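You operate a simulated robot arm through the tools that you are given. There is no shell and no other tool.

Carry out the task below with a simulated robot arm. There is one attempt and no reset: what you move stays moved.

## Task
Clear the winder: reels to the rack, draw bar back, counter to nought.
Fine: leave both clamps open.

The check looks at the end state, three seconds after you hand in, the way a careful person would. Anything else that was tipped, shoved, dropped, spilled or broken makes it a failure.

## Robot
A 7-joint arm with a three-finger gripper, fixed in place. Base frame: the origin is on the floor under the middle of its stand, x ahead of it, y to its left, z up; the work surface is at about z = 812. Lengths are in mm, angles in rad, forces in N, time in s.
It reaches about 977 mm from its shoulder. Its first joint turns from -2.897 to 2.897 rad. Payload 2.69 kg.
The tool frame sits at the grasp point between the pads (the TCP): z along the fingers, y along the line on which they close. The tips reach 29 mm beyond it. The gripper opens to 120 mm; its body begins 78 mm behind the TCP.
Orientation is that of the tool frame in the base frame, as a unit quaternion [x, y, z, w]. With the fingers straight down and closing along the base's y, the tool's x points along the base's -x, its y along +y and its z along -z.

## Interface
- The arm moves only by the tool jog_arm. Its argument "motion" is one flat list of numbers, 7 for each row, row after row: the shift along the base's x, y, z in mm, then the turn, a rotation vector about the base's x, y, z in degrees, then the opening, from 0 (shut) to 1 (fully open). In form: [x, y, z, ax, ay, az, fingers, x, y, z, ax, ay, az, fingers, ...]. A call has 1 to 20 rows; each row shifts and turns the commanded pose from where the row before left it. Each row takes 0.2 s and may step no farther than 50 mm and 0.15 rad from the row before; otherwise, or with a gripper value out of range, the whole call is refused. A pose out of reach is approached as far as the arm can. The call stops where the force on the tool passes 90 N (or 10 N more than at its start, if that is more) or the arm is blocked; 0.2 s more then pass. The fingers move at their own pace (about 136.2 mm/s each) and stop on an object; they squeeze with about 36 N. The grip force told is the motor's: it shows also when the fingers shut on nothing. Time passes only in rows, and 0.2 s behind the last, so rows that do not move let the fingers close. The reply holds the time, the measured pose of the TCP, the force on the tool along the base axes, the opening and the grip force, in the units named above and with some noise, with the torque about the TCP (base axes, N m) and any sound that the robot's microphone picked up.
- Cameras (640 x 400 px; columns grow to the right, rows downward): "scene" is fixed at [398.7, 650.9, 1571.2]; the picture's right is [-0.88, -0.47, 0.00], its down [-0.33, 0.60, -0.73] and it looks along [0.34, -0.64, -0.69] (base axes); focal length 291 px, centre (320, 200). "wrist" rides on the gripper at [63, 0, -104] in the tool frame; the picture's right is [0.00, 1.00, 0.00], its down [-0.83, 0.00, -0.56] and it looks along [-0.56, 0.00, 0.83] (tool axes); focal length 275 px, centre (320, 200). There is no depth. A picture from a camera that has moved, and an enlarged one, comes with that camera's place and axes in the base frame and with its lens.
- capture(camera): a new picture of that camera. It takes no simulated time.
- raise_lower(by): moves the trunk up (or, below 0, down) by that many mm; the arm rides with it, the base frame stays. It gives what a move gives, with no picture.
- enlarge(camera, box): a new picture of the part [left, top, right, bottom] of that camera's present view, enlarged. It takes no simulated time.
- finish_job(): hands the job in; it is judged then, once.

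Nothing tells you positions but the pictures and the camera data. Unless the task says otherwise, let go and move clear before handing in.

The tools are called after "Request:" as a command line: name --argument value ..., lists and objects as JSON in quotes. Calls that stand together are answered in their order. jog_arm: Moves the arm, as the interface text tells. Its arguments: {"type":"object","properties":{"motion":{"type":"array","items":{"type":"number"}}},"required":["motion"]} The other tools are called the same way: raise_lower (by) moves the trunk up or down; capture (camera) takes a picture; enlarge (camera, box) takes an enlarged picture of a part of a camera's view; finish_job () hands the job in.

At the start:

```text
time: 0.0
ee_pos: [621.5, -329.7, 1214.8]
ee_rot: [0.001, 1.0, -0.001, 0.0]
force: [0.2, -0.2, -0.4]
ft_torque: [-0.01, 0.03, -0.01]
opening: 120.1
gripper_force: 0.1
trunk travel left (down, up): [-190.0, 396.0]
```

scene: 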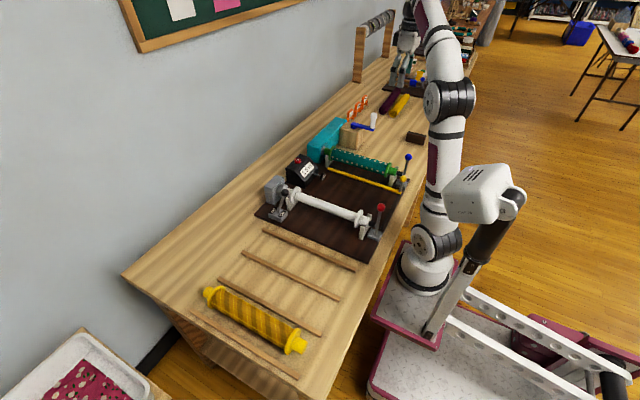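
wrist: 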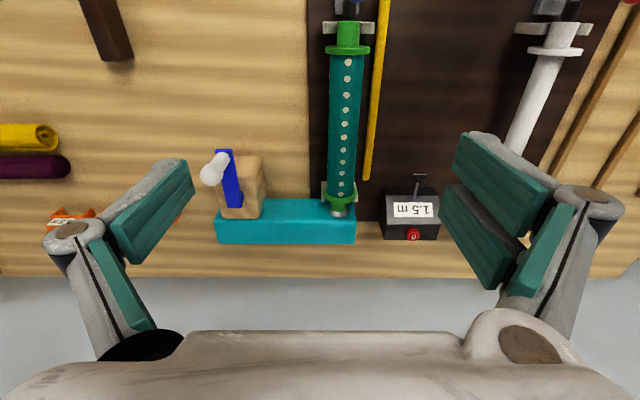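

I see a winder on a dark plate with two reels (a green/teal one and a white one), a yellow bar, a counter box showing 1.5 m, a crank, and a rack of wooden slats with one yellow reel already on it. I'll look closer before moving.

Request:
enlarge --camera "scene" --box '[240, 80, 440, 205]'

Request:
enlarge --camera "scene" --box '[240, 160, 420, 272]'

Request:
enlarge --camera "scene" --box '[120, 200, 380, 390]'

Request:
enlarge --camera "wrist" --box '[200, 0, 640, 275]'

```text
3.20 times, centred on (340, 142) of scene
camera zoom: at [398.7, 650.9, 1571.2], right [-0.88, -0.47, 0.0], down [-0.33, 0.6, -0.73], along [0.34, -0.64, -0.69], focal length 930 px, centre (256, 384)
```

zoom: 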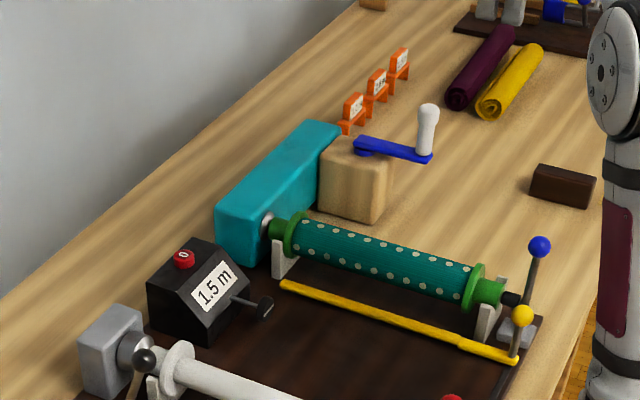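

```text
3.56 times, centred on (330, 216) of scene
camera zoom: at [398.7, 650.9, 1571.2], right [-0.88, -0.47, 0.0], down [-0.33, 0.6, -0.73], along [0.34, -0.64, -0.69], focal length 1033 px, centre (284, 143)
```

zoom: 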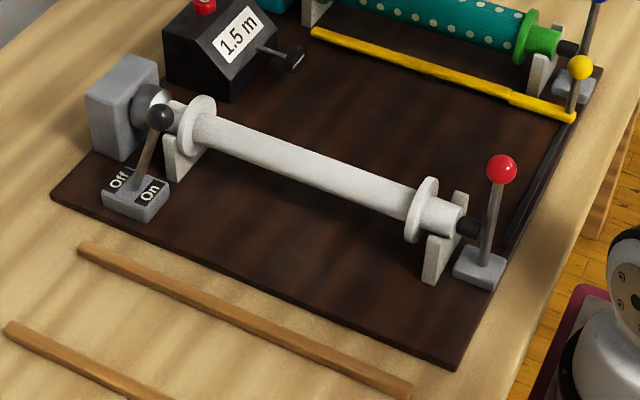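

```text
2.11 times, centred on (250, 295) of scene
camera zoom: at [398.7, 650.9, 1571.2], right [-0.88, -0.47, 0.0], down [-0.33, 0.6, -0.73], along [0.34, -0.64, -0.69], focal length 612 px, centre (467, 0)
```

zoom: 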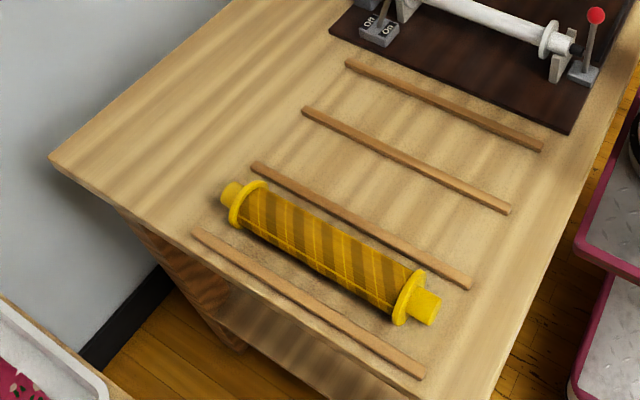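

```text
1.45 times, centred on (420, 138) of wrist
camera zoom: at [556.6, -329.7, 1319.1], right [0.0, 1.0, 0.0], down [0.83, 0.0, 0.56], along [0.56, 0.0, -0.83], focal length 400 px, centre (174, 291)
```

zoom: 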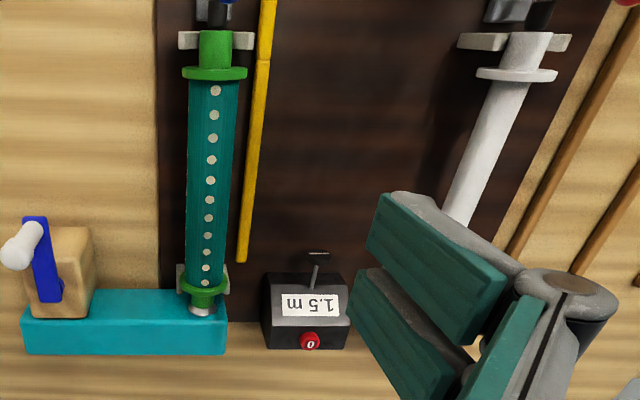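

The winder holds a green reel (y≈-290) and a white reel (y≈13), each with a ball-topped lever at its near end. The rack is four slats at y≈172, 279, 384 and 493, with the yellow reel in the last slot. I'll move the wrist camera nearer the levers and bar to see how they work.

Request:
jog_arm --motion '[-23.5, 31.5, -10, 0, 0, 0, 1, -23.5, 31.5, -10, 0, 0, 0, 1, -23.5, 31.5, -10, 0, 0, 0, 1, -23.5, 31.5, -10, 0, 0, 0, 1, -23.5, 31.5, -10, 0, 0, 0, 1, -23.5, 31.5, -10, 0, 0, 0, 1]'

Request:
enlarge --camera "scene" --box '[370, 140, 430, 178]'

Request:
enlarge --camera "scene" --box '[330, 0, 490, 100]'

Request:
enlarge --camera "scene" --box '[255, 140, 335, 190]'

```text
time: 1.4
ee_pos: [480.2, -140.7, 1154.4]
ee_rot: [0.001, 1.0, -0.002, 0.001]
force: [0.8, 0.4, 0.2]
ft_torque: [0.01, 0.04, 0.02]
opening: 120.1
gripper_force: 0.0
trunk travel left (down, up): [-190.0, 396.0]
```

```text
10.53 times, centred on (400, 159) of scene
camera zoom: at [398.7, 650.9, 1571.2], right [-0.88, -0.47, 0.0], down [-0.33, 0.6, -0.73], along [0.34, -0.64, -0.69], focal length 3060 px, centre (-522, 632)
```

zoom: 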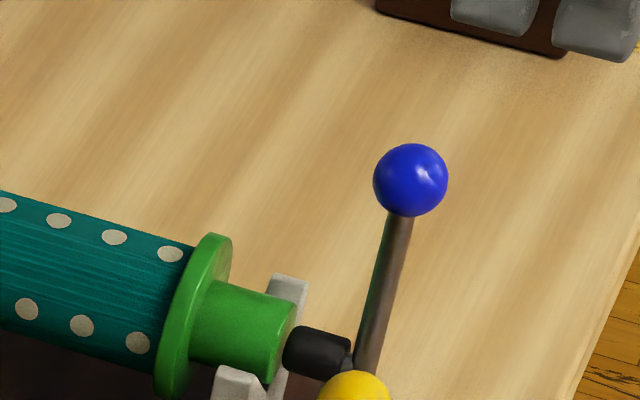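

```text
4.00 times, centred on (410, 50) of scene
camera zoom: at [398.7, 650.9, 1571.2], right [-0.88, -0.47, 0.0], down [-0.33, 0.6, -0.73], along [0.34, -0.64, -0.69], focal length 1163 px, centre (-40, 800)
```

zoom: 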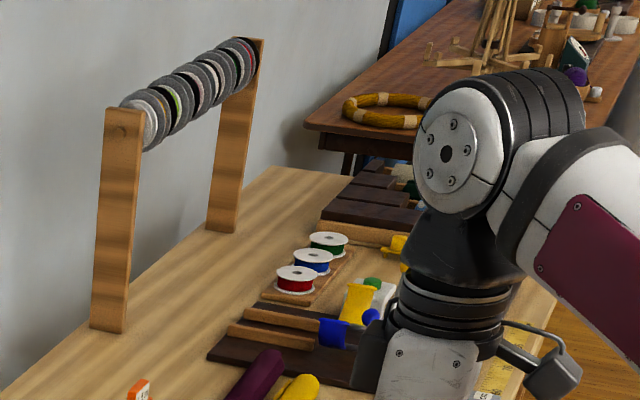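

```text
8.00 times, centred on (295, 165) of scene
camera zoom: at [398.7, 650.9, 1571.2], right [-0.88, -0.47, 0.0], down [-0.33, 0.6, -0.73], along [0.34, -0.64, -0.69], focal length 2325 px, centre (520, 480)
```

zoom: 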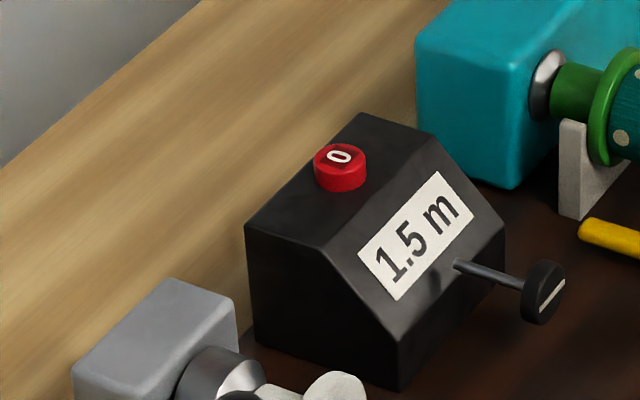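

The counter has a red "0" button on top and a black knob on a front shaft. Next I'll look from the wrist camera above the near ends of the reels.

Request:
capture --camera "wrist"

Request:
enlarge --camera "wrist" --box '[160, 0, 320, 100]'

Request:
enlarge --camera "wrist" --box '[380, 0, 540, 100]'

Request:
capture --camera "scene"

```text
taken
camera wrist: at [415.7, -140.9, 1259.1], right [0.0, 1.0, 0.0], down [0.83, 0.0, 0.56], along [0.56, 0.0, -0.83], focal length 275 px, centre (320, 200)
```

wrist: 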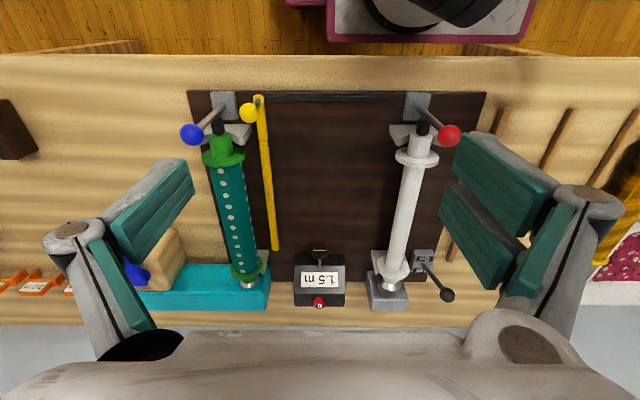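

```text
4.00 times, centred on (240, 50) of wrist
camera zoom: at [415.7, -140.9, 1259.1], right [0.0, 1.0, 0.0], down [0.83, 0.0, 0.56], along [0.56, 0.0, -0.83], focal length 1101 px, centre (640, 800)
```

zoom: 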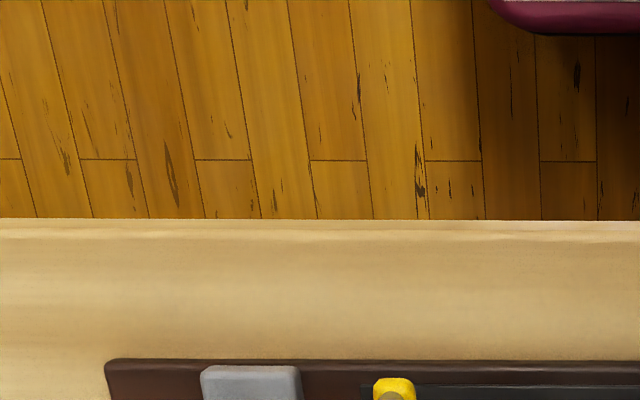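

```text
4.00 times, centred on (460, 50) of wrist
camera zoom: at [415.7, -140.9, 1259.1], right [0.0, 1.0, 0.0], down [0.83, 0.0, 0.56], along [0.56, 0.0, -0.83], focal length 1101 px, centre (-240, 800)
```

zoom: 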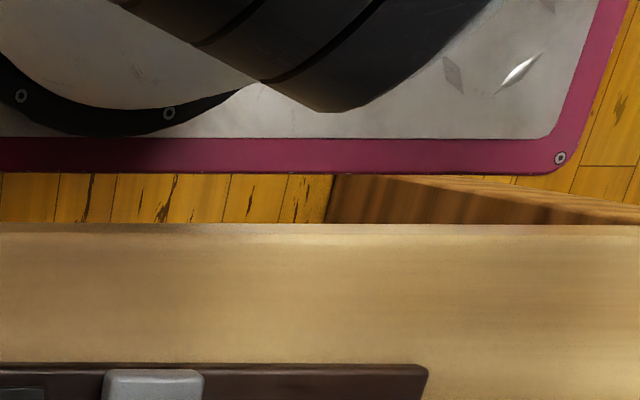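

```text
taken
```

scene: 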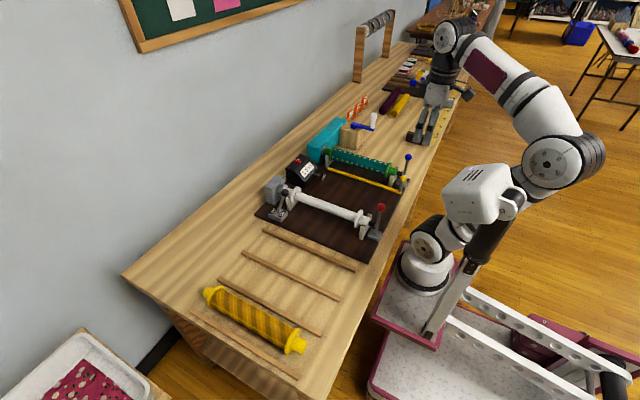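

The whole winder is now in the wrist view. I'll zoom in on the levers, the bar rail, the switch and the counter.

Request:
enlarge --camera "wrist" --box '[170, 80, 298, 160]'

Request:
enlarge --camera "wrist" --box '[370, 80, 498, 160]'

Request:
enlarge --camera "wrist" --box '[340, 230, 484, 320]'

Request:
enlarge --camera "wrist" --box '[180, 220, 348, 325]'

Request:
enlarge --camera "scene" --box '[345, 150, 425, 200]'

Request:
enlarge --camera "scene" --box '[350, 190, 414, 230]'

Request:
enlarge --camera "scene" --box '[256, 168, 320, 208]'

```text
5.00 times, centred on (234, 120) of wrist
camera zoom: at [415.7, -140.9, 1259.1], right [0.0, 1.0, 0.0], down [0.83, 0.0, 0.56], along [0.56, 0.0, -0.83], focal length 1376 px, centre (750, 600)
```

zoom: 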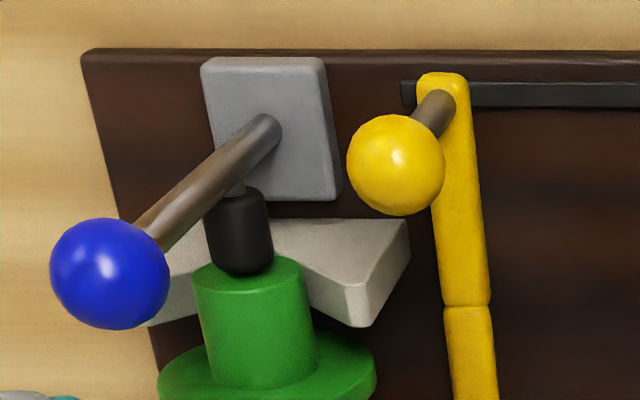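

```text
5.00 times, centred on (434, 120) of wrist
camera zoom: at [415.7, -140.9, 1259.1], right [0.0, 1.0, 0.0], down [0.83, 0.0, 0.56], along [0.56, 0.0, -0.83], focal length 1376 px, centre (-250, 600)
```

zoom: 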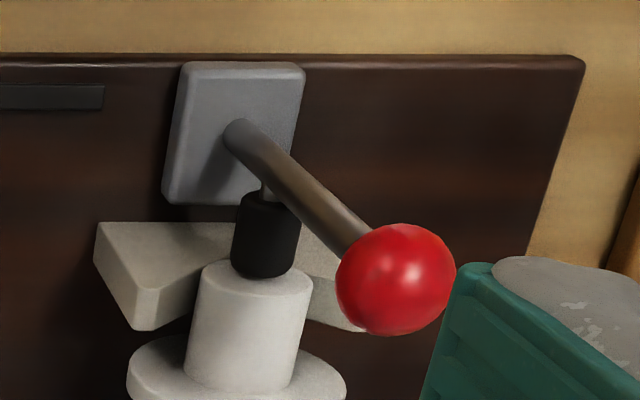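

```text
4.44 times, centred on (412, 275) of wrist
camera zoom: at [415.7, -140.9, 1259.1], right [0.0, 1.0, 0.0], down [0.83, 0.0, 0.56], along [0.56, 0.0, -0.83], focal length 1224 px, centre (-89, -133)
```

zoom: 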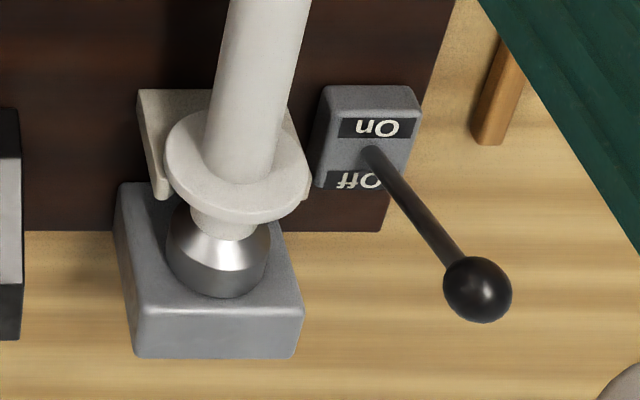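

```text
3.81 times, centred on (264, 272) of wrist
camera zoom: at [415.7, -140.9, 1259.1], right [0.0, 1.0, 0.0], down [0.83, 0.0, 0.56], along [0.56, 0.0, -0.83], focal length 1049 px, centre (533, -76)
```

zoom: 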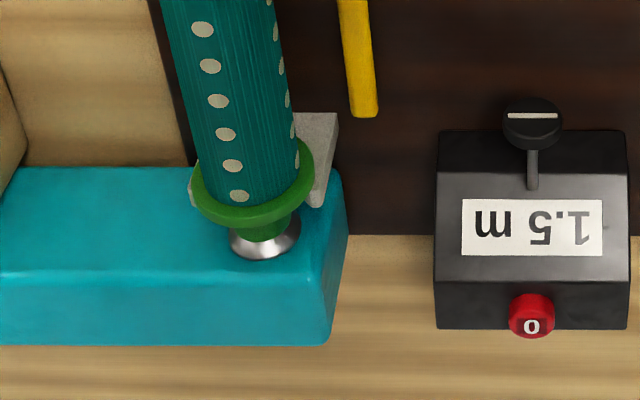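

```text
8.00 times, centred on (385, 175) of scene
camera zoom: at [398.7, 650.9, 1571.2], right [-0.88, -0.47, 0.0], down [-0.33, 0.6, -0.73], along [0.34, -0.64, -0.69], focal length 2325 px, centre (-200, 400)
```

zoom: 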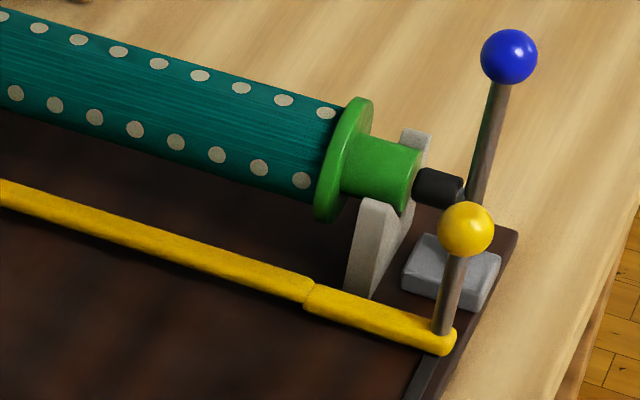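

```text
10.00 times, centred on (382, 210) of scene
camera zoom: at [398.7, 650.9, 1571.2], right [-0.88, -0.47, 0.0], down [-0.33, 0.6, -0.73], along [0.34, -0.64, -0.69], focal length 2907 px, centre (-300, 100)
```

zoom: 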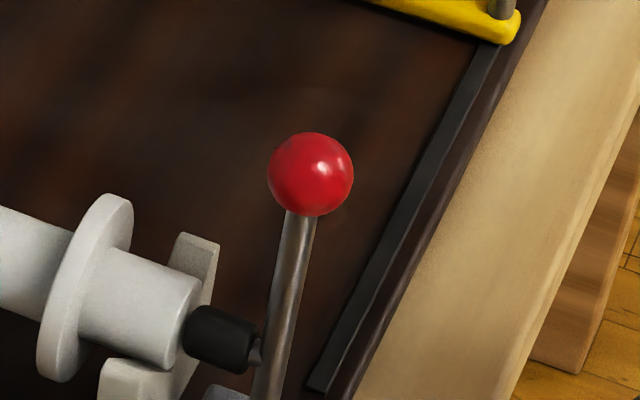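

```text
10.00 times, centred on (288, 188) of scene
camera zoom: at [398.7, 650.9, 1571.2], right [-0.88, -0.47, 0.0], down [-0.33, 0.6, -0.73], along [0.34, -0.64, -0.69], focal length 2907 px, centre (640, 320)
```

zoom: 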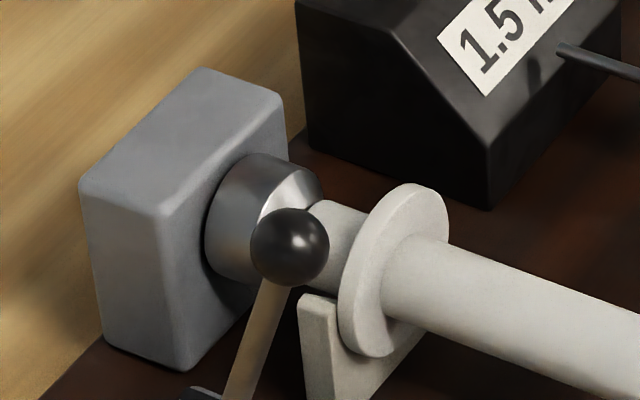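

The levers stand roughly upright with the black plungers pressed into the reel hubs. The bar's carriage sits near the green end of a rail running along y. I'll go lower to read the switch, rail and counter better.

Request:
jog_arm --motion '[7, 13.5, -44, 0, 0, 0, 1, 7, 13.5, -44, 0, 0, 0, 1, 7, 13.5, -44, 0, 0, 0, 1]'

Request:
capture --camera "wrist"

Request:
enlarge --camera "wrist" --box '[120, 40, 320, 165]'

Request:
enlarge --camera "wrist" --box '[320, 40, 520, 165]'

Request:
enlarge --camera "wrist" --box '[380, 200, 540, 300]'

Request:
enlarge --camera "wrist" --box '[190, 220, 350, 320]'

```text
time: 2.2
ee_pos: [501.0, -100.5, 1023.1]
ee_rot: [0.0, 1.0, -0.001, 0.001]
force: [-0.1, 0.5, -0.3]
ft_torque: [0.02, -0.01, 0.01]
opening: 120.1
gripper_force: 0.0
trunk travel left (down, up): [-190.0, 396.0]
```

```text
taken
camera wrist: at [436.9, -100.5, 1127.2], right [0.0, 1.0, 0.0], down [0.83, 0.0, 0.56], along [0.56, 0.0, -0.83], focal length 275 px, centre (320, 200)
```

wrist: 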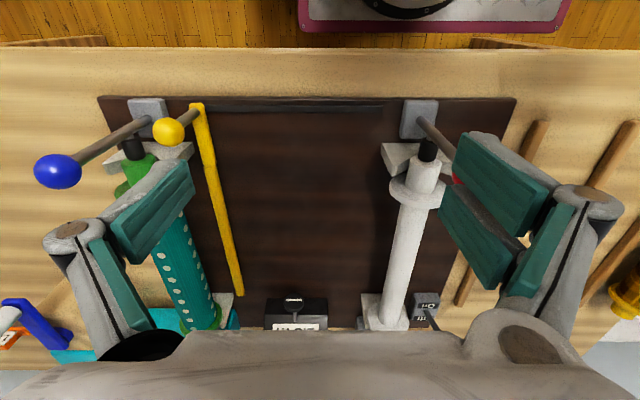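

```text
3.20 times, centred on (220, 102) of wrist
camera zoom: at [436.9, -100.5, 1127.2], right [0.0, 1.0, 0.0], down [0.83, 0.0, 0.56], along [0.56, 0.0, -0.83], focal length 881 px, centre (640, 512)
```

zoom: 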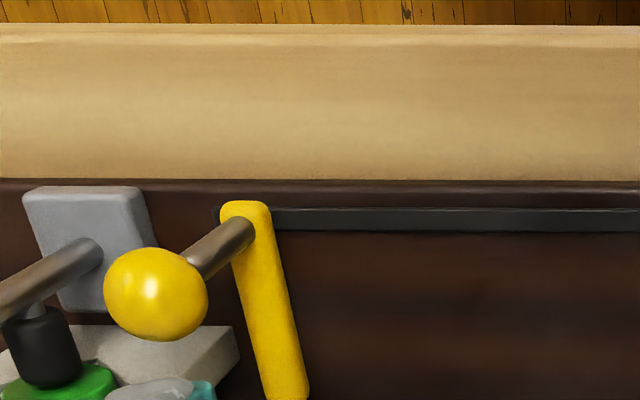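

```text
3.20 times, centred on (420, 102) of wrist
camera zoom: at [436.9, -100.5, 1127.2], right [0.0, 1.0, 0.0], down [0.83, 0.0, 0.56], along [0.56, 0.0, -0.83], focal length 881 px, centre (0, 512)
```

zoom: 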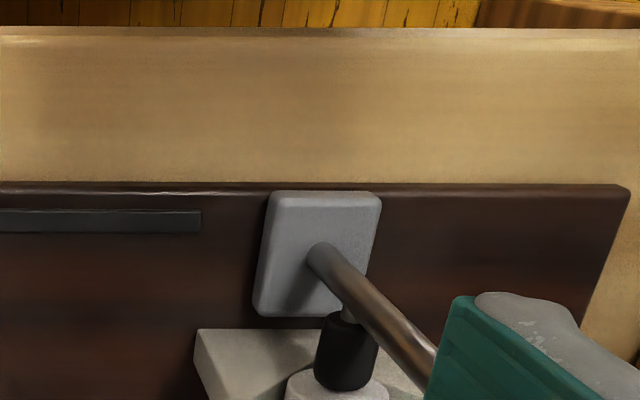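

```text
4.00 times, centred on (460, 250) of wrist
camera zoom: at [436.9, -100.5, 1127.2], right [0.0, 1.0, 0.0], down [0.83, 0.0, 0.56], along [0.56, 0.0, -0.83], focal length 1101 px, centre (-240, 0)
```

zoom: 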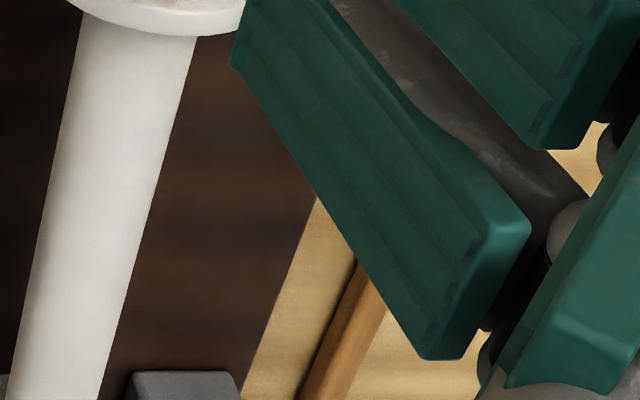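

```text
4.00 times, centred on (270, 270) of wrist
camera zoom: at [436.9, -100.5, 1127.2], right [0.0, 1.0, 0.0], down [0.83, 0.0, 0.56], along [0.56, 0.0, -0.83], focal length 1101 px, centre (520, -80)
```

zoom: 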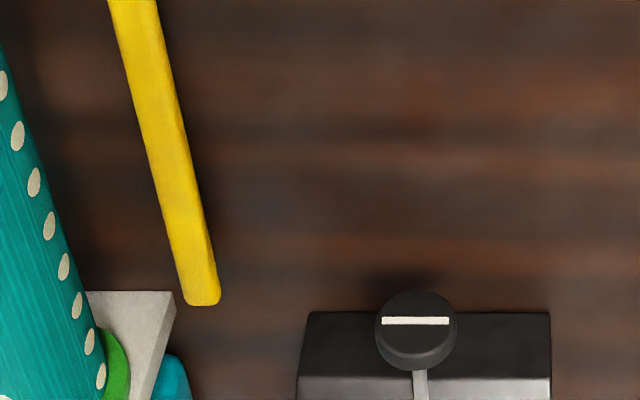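

The winder plate shows no home mark, but the bar is hard against the green end, so its only travel is toward the white reel. I'll check the gripper fingers, the table edge and the surroundings before touching anything.

Request:
enlarge --camera "wrist" --box '[30, 110, 350, 310]'

Request:
enlarge --camera "wrist" --box '[400, 110, 640, 260]'

Request:
enlarge --camera "scene" --box '[360, 60, 480, 135]'

Request:
enlarge --camera "scene" --box '[260, 180, 308, 210]'

```text
2.00 times, centred on (190, 210) of wrist
camera zoom: at [436.9, -100.5, 1127.2], right [0.0, 1.0, 0.0], down [0.83, 0.0, 0.56], along [0.56, 0.0, -0.83], focal length 551 px, centre (580, 180)
```

zoom: 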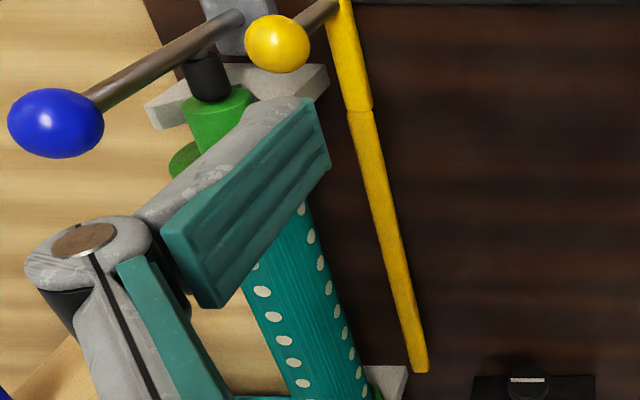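

```text
2.67 times, centred on (520, 185) of wrist
camera zoom: at [436.9, -100.5, 1127.2], right [0.0, 1.0, 0.0], down [0.83, 0.0, 0.56], along [0.56, 0.0, -0.83], focal length 734 px, centre (-213, 240)
```

zoom: 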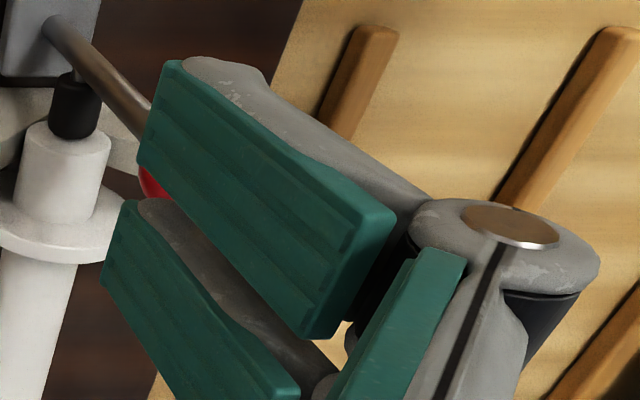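

```text
5.33 times, centred on (420, 98) of scene
camera zoom: at [398.7, 650.9, 1571.2], right [-0.88, -0.47, 0.0], down [-0.33, 0.6, -0.73], along [0.34, -0.64, -0.69], focal length 1550 px, centre (-213, 747)
```

zoom: 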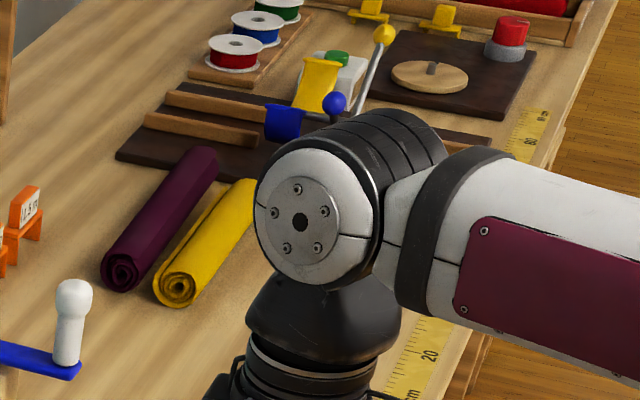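

```text
13.33 times, centred on (284, 195) of scene
camera zoom: at [398.7, 650.9, 1571.2], right [-0.88, -0.47, 0.0], down [-0.33, 0.6, -0.73], along [0.34, -0.64, -0.69], focal length 3875 px, centre (800, 267)
```

zoom: 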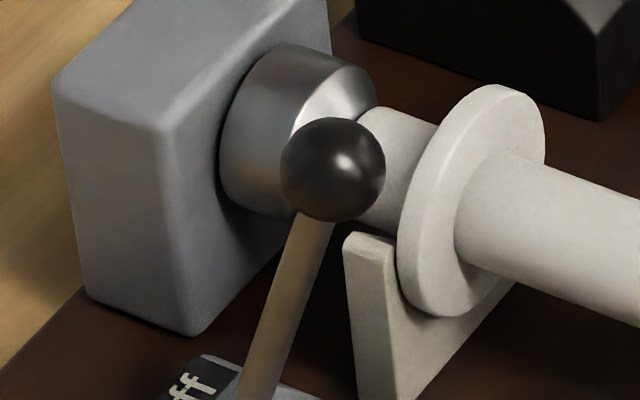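

The gripper has one thumb on the −y side and two fingers on the +y side. First I'll open the white reel's clamp (red ball, about (533, 12, 943)), so I'm moving above that ball and checking alignment.

Request:
jog_arm --motion '[10.7, 37.5, -3, 0, 0, 0, 0.7, 10.7, 37.5, -3, 0, 0, 0, 0.7, 10.7, 37.5, -3, 0, 0, 0, 0.7]'

Request:
capture --camera "wrist"

Request:
capture --camera "scene"

Request:
enlarge --camera "scene" --box '[340, 150, 468, 230]'

```text
time: 3.0
ee_pos: [534.5, 12.6, 1012.7]
ee_rot: [0.001, 1.0, -0.001, 0.001]
force: [0.3, 0.0, 0.2]
ft_torque: [-0.06, 0.03, 0.0]
opening: 84.0
gripper_force: 0.1
trunk travel left (down, up): [-190.0, 396.0]
```

```text
taken
camera wrist: at [469.3, 12.6, 1118.1], right [0.0, 1.0, 0.0], down [0.83, 0.0, 0.56], along [0.56, 0.0, -0.83], focal length 275 px, centre (320, 200)
```

wrist: 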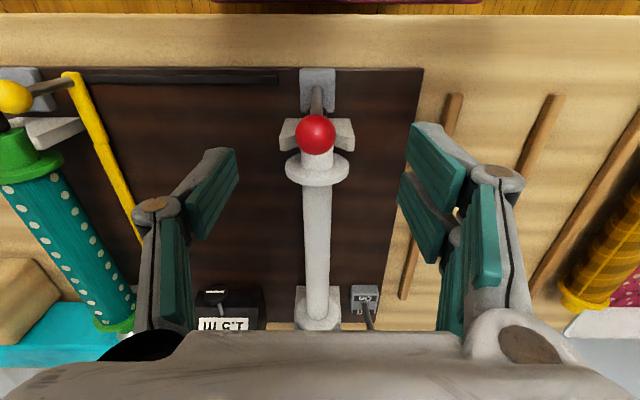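

```text
taken
```

scene: 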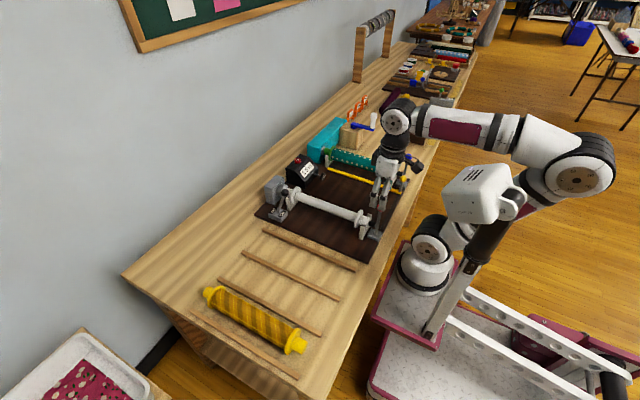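

```text
5.00 times, centred on (404, 190) of scene
camera zoom: at [398.7, 650.9, 1571.2], right [-0.88, -0.47, 0.0], down [-0.33, 0.6, -0.73], along [0.34, -0.64, -0.69], focal length 1453 px, centre (-100, 250)
```

zoom: 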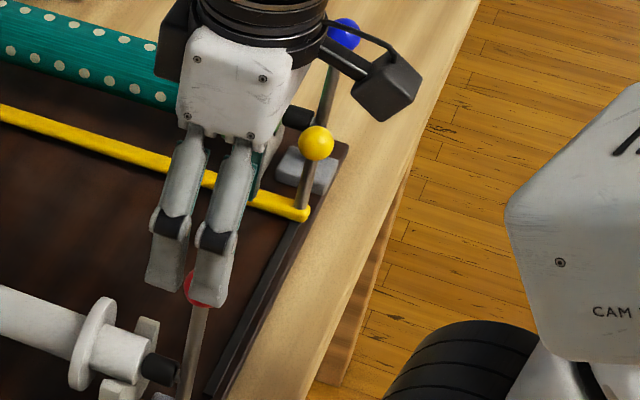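

The red ball lies directly below the grasp point at about (534, 10, 943). I'll descend around it and close gently on it.

Request:
jog_arm --motion '[0, -2, -34, 0, 0, 0, 0.6, 0, -1, -34, 0, 0, 0, 0.6]'

Request:
enlarge --camera "scene" --box '[340, 150, 468, 230]'

Request:
capture --camera "wrist"

```text
time: 3.6
ee_pos: [533.5, 9.0, 944.6]
ee_rot: [0.0, 1.0, -0.001, 0.001]
force: [0.2, 0.2, 0.6]
ft_torque: [-0.01, -0.03, 0.0]
opening: 71.8
gripper_force: 0.2
trunk travel left (down, up): [-190.0, 396.0]
```

```text
5.00 times, centred on (404, 190) of scene
camera zoom: at [398.7, 650.9, 1571.2], right [-0.88, -0.47, 0.0], down [-0.33, 0.6, -0.73], along [0.34, -0.64, -0.69], focal length 1453 px, centre (-100, 250)
```

zoom: 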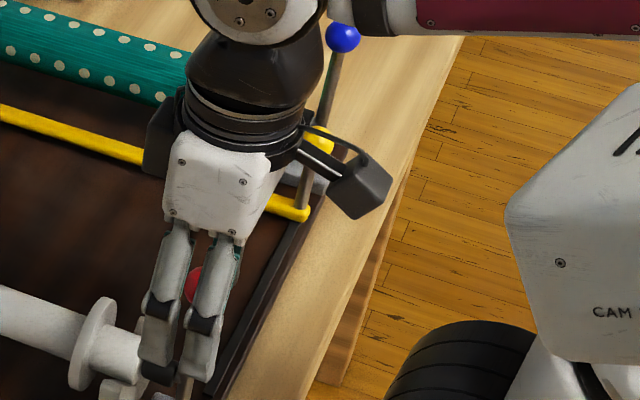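

```text
taken
camera wrist: at [468.9, 9.3, 1048.7], right [0.0, 1.0, 0.0], down [0.83, 0.0, 0.56], along [0.56, 0.0, -0.83], focal length 275 px, centre (320, 200)
```

wrist: 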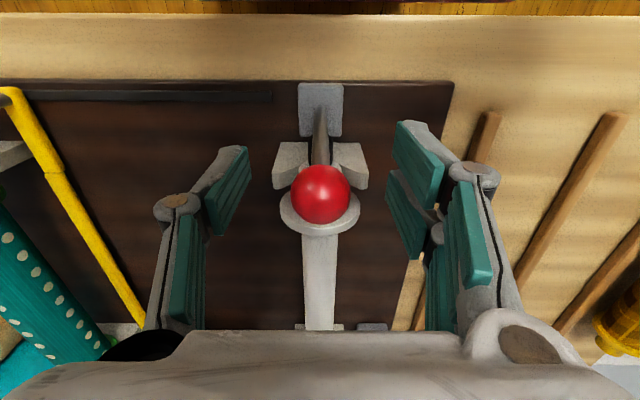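

The ball sits centred between the pads. Closing on it now.

Request:
jog_arm --motion '[0, 0, 0, 0, 0, 0, 0, 0, 0, 0, 0, 0, 0, 0, 0, 0, 0, 0, 0, 0, 0]'

Request:
capture --camera "wrist"

```text
time: 4.4
ee_pos: [534.5, 8.8, 945.2]
ee_rot: [-0.001, 1.0, 0.0, 0.002]
force: [1.0, 3.0, -1.7]
ft_torque: [0.02, -0.19, 0.03]
opening: 23.1
gripper_force: 44.9
trunk travel left (down, up): [-190.0, 396.0]
```

```text
taken
camera wrist: at [469.0, 9.3, 1048.8], right [0.0, 1.0, 0.0], down [0.83, 0.0, 0.56], along [0.56, 0.0, -0.83], focal length 275 px, centre (320, 200)
```

wrist: 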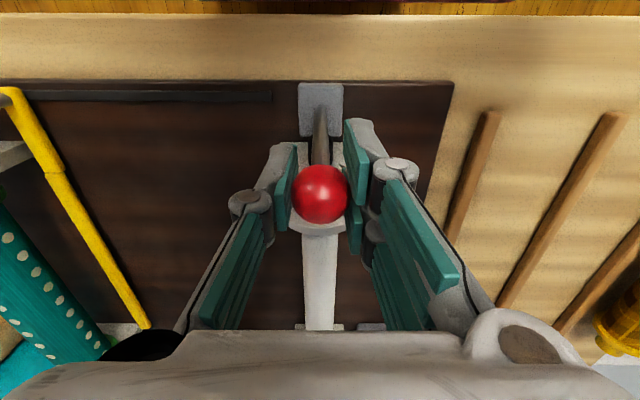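

I have the red ball. I'll pull it toward me (−x) in small steps and watch the force.

Request:
jog_arm --motion '[-5, 0, 0, 0, 0, 0, 0, -5, 0, 0, 0, 0, 0, 0]'

```text
time: 5.0
ee_pos: [524.4, 9.6, 945.7]
ee_rot: [0.0, 1.0, -0.001, 0.002]
force: [10.9, 4.0, -7.6]
ft_torque: [-0.14, -1.18, 0.03]
opening: 23.1
gripper_force: 45.0
trunk travel left (down, up): [-190.0, 396.0]
```

It moves with light resistance. I'll continue along the arc.

Request:
jog_arm --motion '[-7, 0, -1, 0, 0, 0, 0, -7, 0, -1.5, 0, 0, 0, 0, -7, 0, -2, 0, 0, 0, 0]'

Request:
capture --camera "wrist"

Request:
enlarge --camera "scene" --box '[340, 150, 468, 230]'

```text
time: 5.8
ee_pos: [501.0, 9.5, 942.0]
ee_rot: [0.001, 1.0, -0.001, -0.001]
force: [8.7, -0.5, 3.3]
ft_torque: [-0.05, -1.14, 0.02]
opening: 23.1
gripper_force: 45.2
trunk travel left (down, up): [-190.0, 396.0]
```

```text
taken
camera wrist: at [437.7, 9.4, 1045.7], right [0.0, 1.0, 0.0], down [0.83, 0.0, 0.56], along [0.56, 0.0, -0.83], focal length 275 px, centre (320, 200)
```

wrist: 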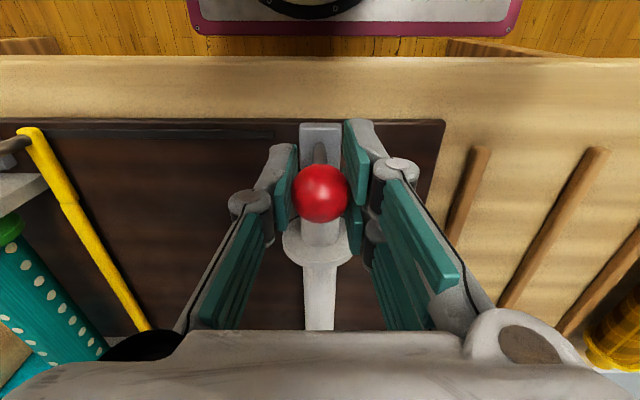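

```text
5.00 times, centred on (404, 190) of scene
camera zoom: at [398.7, 650.9, 1571.2], right [-0.88, -0.47, 0.0], down [-0.33, 0.6, -0.73], along [0.34, -0.64, -0.69], focal length 1453 px, centre (-100, 250)
```

zoom: 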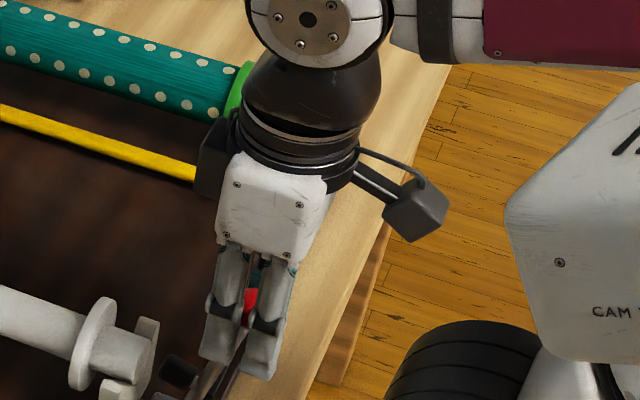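

The plunger is backing away from the hub as the lever tilts toward me. I'll continue until it reaches its stop.

Request:
jog_arm --motion '[-7, 0, -2.4, 0, 0, 0, 0, -7, 0, -2.8, 0, 0, 0, 0, -7, 0, -3.4, 0, 0, 0, 0]'

Request:
enlarge --camera "scene" --box '[340, 170, 468, 250]'

```text
time: 6.6
ee_pos: [482.1, 10.3, 933.9]
ee_rot: [0.0, 1.0, -0.001, 0.0]
force: [9.9, -5.0, 2.7]
ft_torque: [-0.04, -1.09, 0.03]
opening: 23.4
gripper_force: 45.4
trunk travel left (down, up): [-190.0, 396.0]
```

```text
5.00 times, centred on (404, 210) of scene
camera zoom: at [398.7, 650.9, 1571.2], right [-0.88, -0.47, 0.0], down [-0.33, 0.6, -0.73], along [0.34, -0.64, -0.69], focal length 1453 px, centre (-100, 150)
```

zoom: 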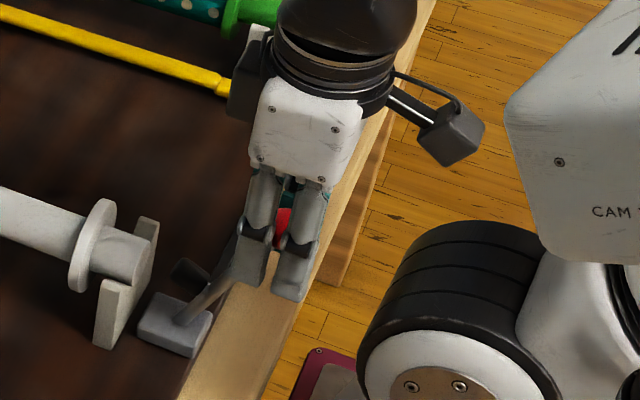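

Request:
jog_arm --motion '[-7, 0, -4, 0, 0, 0, 0, -6, 0, -4, 0, 0, 0, 0, -6, 0, -4.5, 0, 0, 0, 0]'

Request:
enlarge --camera "scene" --box '[340, 170, 468, 250]'

```text
time: 7.4
ee_pos: [465.9, 10.0, 923.9]
ee_rot: [0.0, 1.0, -0.001, -0.001]
force: [20.2, -5.9, -24.2]
ft_torque: [-0.02, -0.46, 0.03]
opening: 23.2
gripper_force: 45.3
out of reach, approached as far as the arm can: row 3
trunk travel left (down, up): [-190.0, 396.0]
```

```text
5.00 times, centred on (404, 210) of scene
camera zoom: at [398.7, 650.9, 1571.2], right [-0.88, -0.47, 0.0], down [-0.33, 0.6, -0.73], along [0.34, -0.64, -0.69], focal length 1453 px, centre (-100, 150)
```

zoom: 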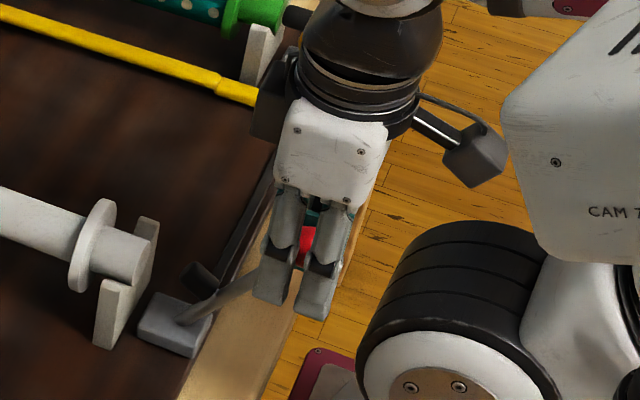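

The arm is at its folding limit here, with the lever tilted about 37–40° and the plunger well clear of the hub. I'll release it and see whether it stays put.

Request:
jog_arm --motion '[0, 0, 2, 0, 0, 0, 0.5, 0, 0, 0, 0, 0, 0, 0.5]'

Request:
jog_arm --motion '[5, 0, 35, 0, 0, 0, 0.5, 5, 0, 45, 0, 0, 0, 0.5]'

Request:
capture --camera "wrist"

Request:
enlarge --camera "scene" --box '[340, 180, 436, 240]'

```text
time: 8.0
ee_pos: [464.6, 8.7, 927.8]
ee_rot: [0.0, 1.0, -0.001, 0.0]
force: [0.1, 0.0, 1.0]
ft_torque: [0.02, 0.0, -0.02]
opening: 60.0
gripper_force: 0.1
trunk travel left (down, up): [-190.0, 396.0]
```

```text
time: 8.6
ee_pos: [475.9, 11.3, 1008.6]
ee_rot: [0.0, 1.0, -0.001, 0.0]
force: [-0.1, -0.6, 0.8]
ft_torque: [0.01, 0.01, 0.01]
opening: 60.0
gripper_force: 0.1
trunk travel left (down, up): [-190.0, 396.0]
```

```text
taken
camera wrist: at [410.8, 10.5, 1112.9], right [0.0, 1.0, 0.0], down [0.83, 0.0, 0.56], along [0.56, 0.0, -0.83], focal length 275 px, centre (320, 200)
```

wrist: 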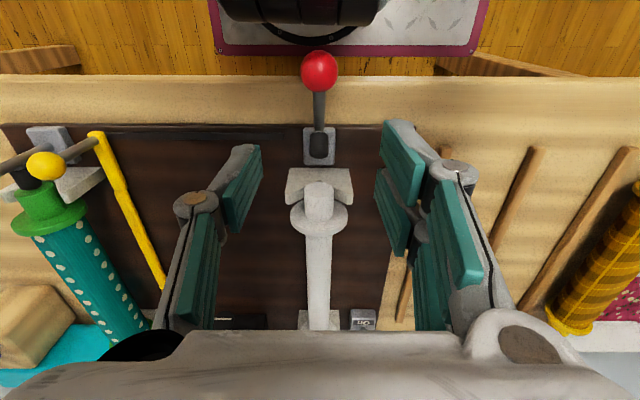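

```text
6.67 times, centred on (388, 210) of scene
camera zoom: at [398.7, 650.9, 1571.2], right [-0.88, -0.47, 0.0], down [-0.33, 0.6, -0.73], along [0.34, -0.64, -0.69], focal length 1938 px, centre (-133, 133)
```

zoom: 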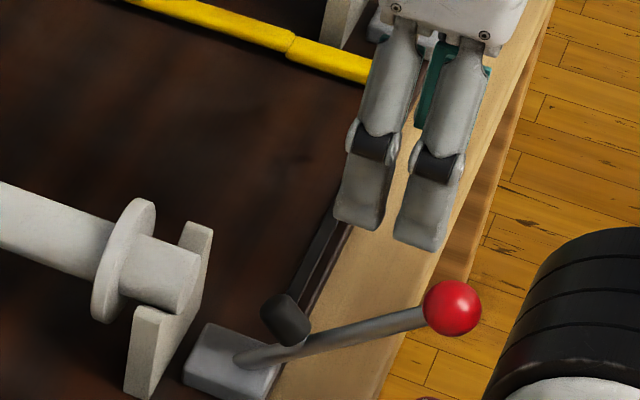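

The lever snapped over-centre to fully open on its own. Next is the white reel, so I'll inspect both of its ends closely.

Request:
enlarge --camera "wrist" --box '[270, 150, 370, 212]'

Request:
enlarge --camera "scene" --box '[264, 180, 312, 210]'

Request:
enlarge --camera "scene" --box '[340, 200, 388, 230]'

```text
6.40 times, centred on (320, 181) of wrist
camera zoom: at [410.8, 10.5, 1112.9], right [0.0, 1.0, 0.0], down [0.83, 0.0, 0.56], along [0.56, 0.0, -0.83], focal length 1762 px, centre (320, 322)
```

zoom: 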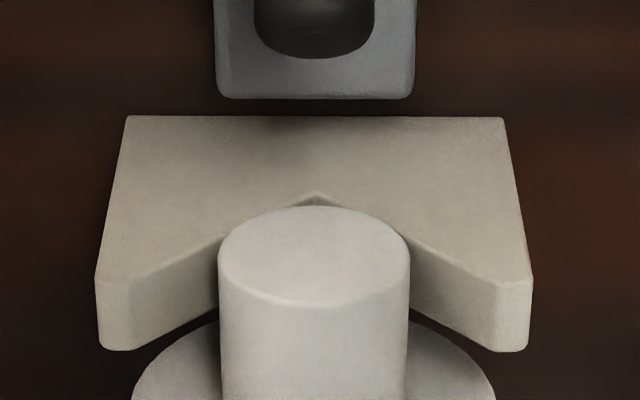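

```text
13.33 times, centred on (288, 195) of scene
camera zoom: at [398.7, 650.9, 1571.2], right [-0.88, -0.47, 0.0], down [-0.33, 0.6, -0.73], along [0.34, -0.64, -0.69], focal length 3875 px, centre (747, 267)
```

zoom: 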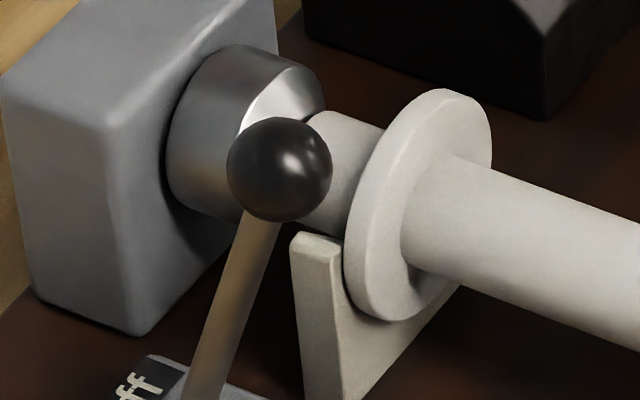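

```text
13.33 times, centred on (364, 215) of scene
camera zoom: at [398.7, 650.9, 1571.2], right [-0.88, -0.47, 0.0], down [-0.33, 0.6, -0.73], along [0.34, -0.64, -0.69], focal length 3875 px, centre (-267, 0)
```

zoom: 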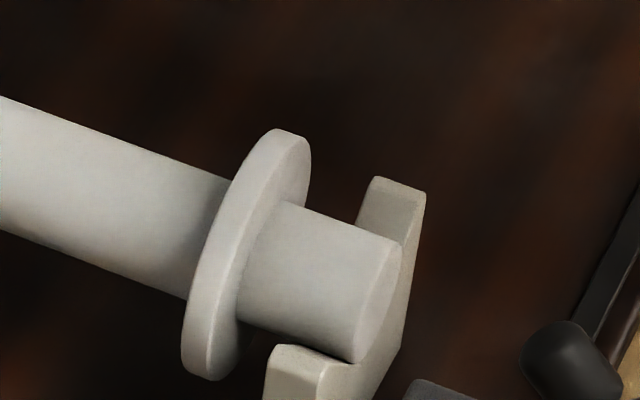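

The hubs sit in open V-cradles. The near flange has about 20 mm of room before its cradle, and the far hub butts against a cone. I'll go over the middle of the white reel (about x=718, y=10) to verify alignment before gripping.

Request:
jog_arm --motion '[48.5, 0, 0, 0, 0, 0, 0.6, 48.5, 0, 0, 0, 0, 0, 0.6, 48.5, 0, 0, 0, 0, 0, 0.6, 48.5, 0, 0, 0, 0, 0, 0.6, 48.5, 0, 0, 0, 0, 0, 0.6]'

Request:
capture --camera "wrist"

Request:
capture --camera "scene"

```text
time: 9.8
ee_pos: [717.6, 10.3, 1007.9]
ee_rot: [0.001, 1.0, 0.0, 0.001]
force: [-0.8, -0.1, 1.2]
ft_torque: [0.01, -0.06, -0.01]
opening: 71.9
gripper_force: 0.1
trunk travel left (down, up): [-190.0, 396.0]
```

```text
taken
camera wrist: at [653.2, 10.6, 1112.1], right [0.0, 1.0, 0.0], down [0.83, 0.0, 0.56], along [0.56, 0.0, -0.83], focal length 275 px, centre (320, 200)
```

wrist: 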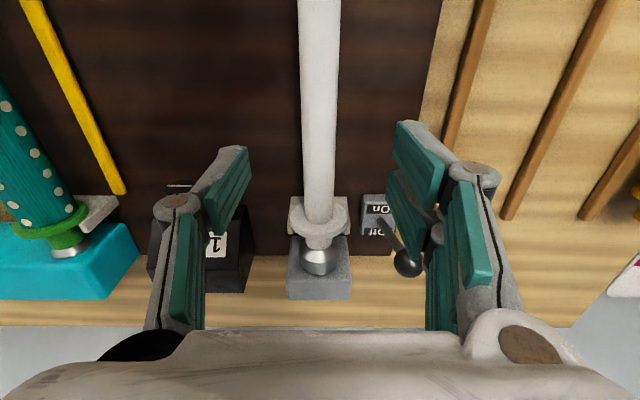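

```text
taken
```

scene: 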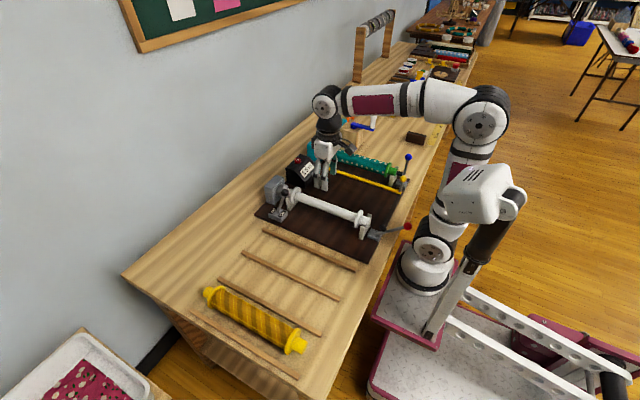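

Request:
enlarge --camera "wrist" --box '[270, 180, 430, 280]'

Request:
enlarge --camera "scene" --box '[260, 130, 420, 230]'

Request:
enlarge --camera "wrist" --box '[140, 160, 268, 240]'

```text
4.00 times, centred on (350, 230) of wrist
camera zoom: at [653.2, 10.6, 1112.1], right [0.0, 1.0, 0.0], down [0.83, 0.0, 0.56], along [0.56, 0.0, -0.83], focal length 1101 px, centre (200, 80)
```

zoom: 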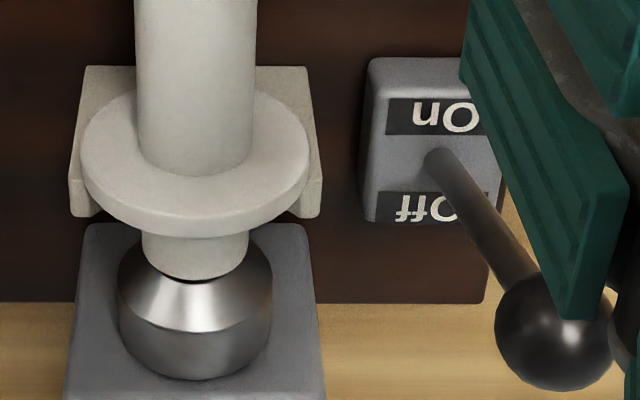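

```text
4.00 times, centred on (340, 180) of scene
camera zoom: at [398.7, 650.9, 1571.2], right [-0.88, -0.47, 0.0], down [-0.33, 0.6, -0.73], along [0.34, -0.64, -0.69], focal length 1163 px, centre (240, 280)
```

zoom: 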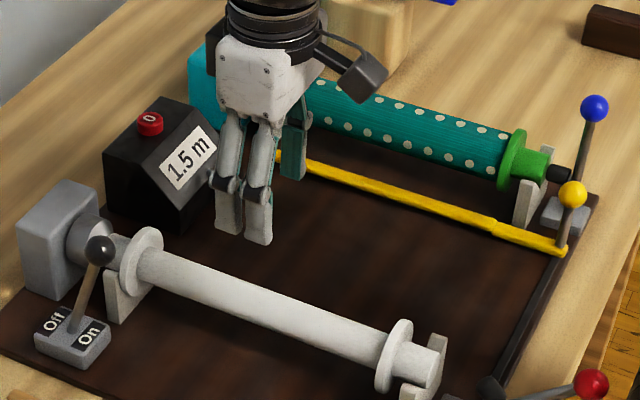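

```text
5.00 times, centred on (204, 200) of wrist
camera zoom: at [653.2, 10.6, 1112.1], right [0.0, 1.0, 0.0], down [0.83, 0.0, 0.56], along [0.56, 0.0, -0.83], focal length 1376 px, centre (900, 200)
```

zoom: 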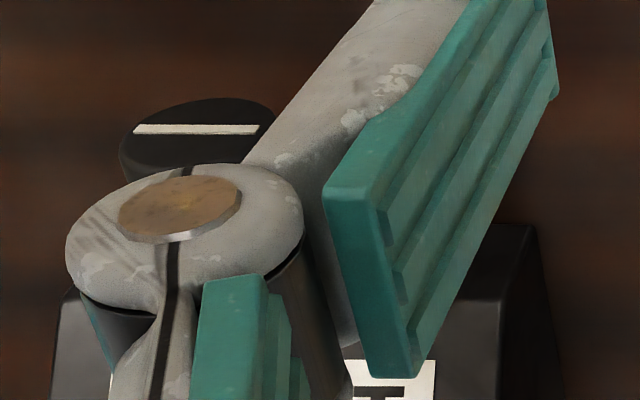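

The white barrel (about 30 mm across) is centred under the grasp point at y≈9. The switch lever leans to "On" and is not part of the job, so I'll stay clear of it. Descending and gripping.

Request:
jog_arm --motion '[0, -1, -47, 0, 0, 0, 0.6, 0, 0, -47, 0, 0, 0, 0.6, 0, 0, -45, 0, 0, 0, 0.6]'

Request:
enlarge --camera "scene" --box '[260, 150, 388, 230]'

Request:
capture --camera "wrist"

```text
time: 10.6
ee_pos: [717.2, 9.4, 868.6]
ee_rot: [0.0, 1.0, -0.001, 0.001]
force: [0.3, 0.1, 0.2]
ft_torque: [0.0, 0.01, 0.0]
opening: 72.2
gripper_force: 0.1
trunk travel left (down, up): [-190.0, 396.0]
```

```text
5.00 times, centred on (324, 190) of scene
camera zoom: at [398.7, 650.9, 1571.2], right [-0.88, -0.47, 0.0], down [-0.33, 0.6, -0.73], along [0.34, -0.64, -0.69], focal length 1453 px, centre (300, 250)
```

zoom: 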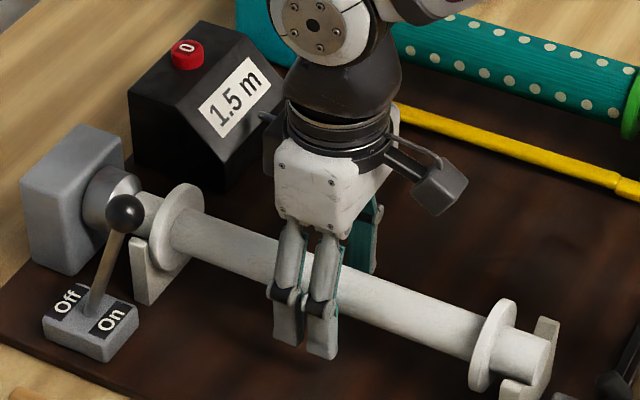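

```text
taken
camera wrist: at [652.6, 9.6, 973.3], right [0.0, 1.0, 0.0], down [0.83, 0.0, 0.56], along [0.56, 0.0, -0.83], focal length 275 px, centre (320, 200)
```

wrist: 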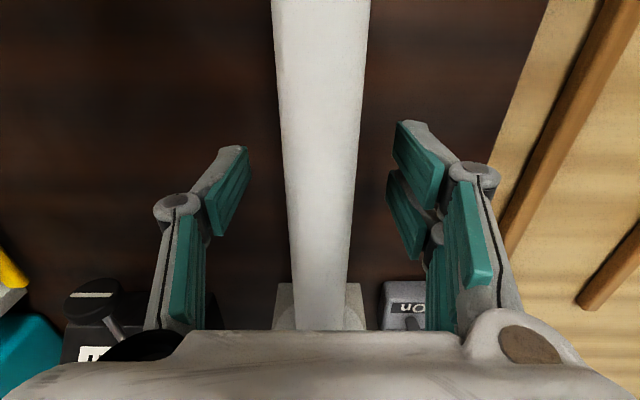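

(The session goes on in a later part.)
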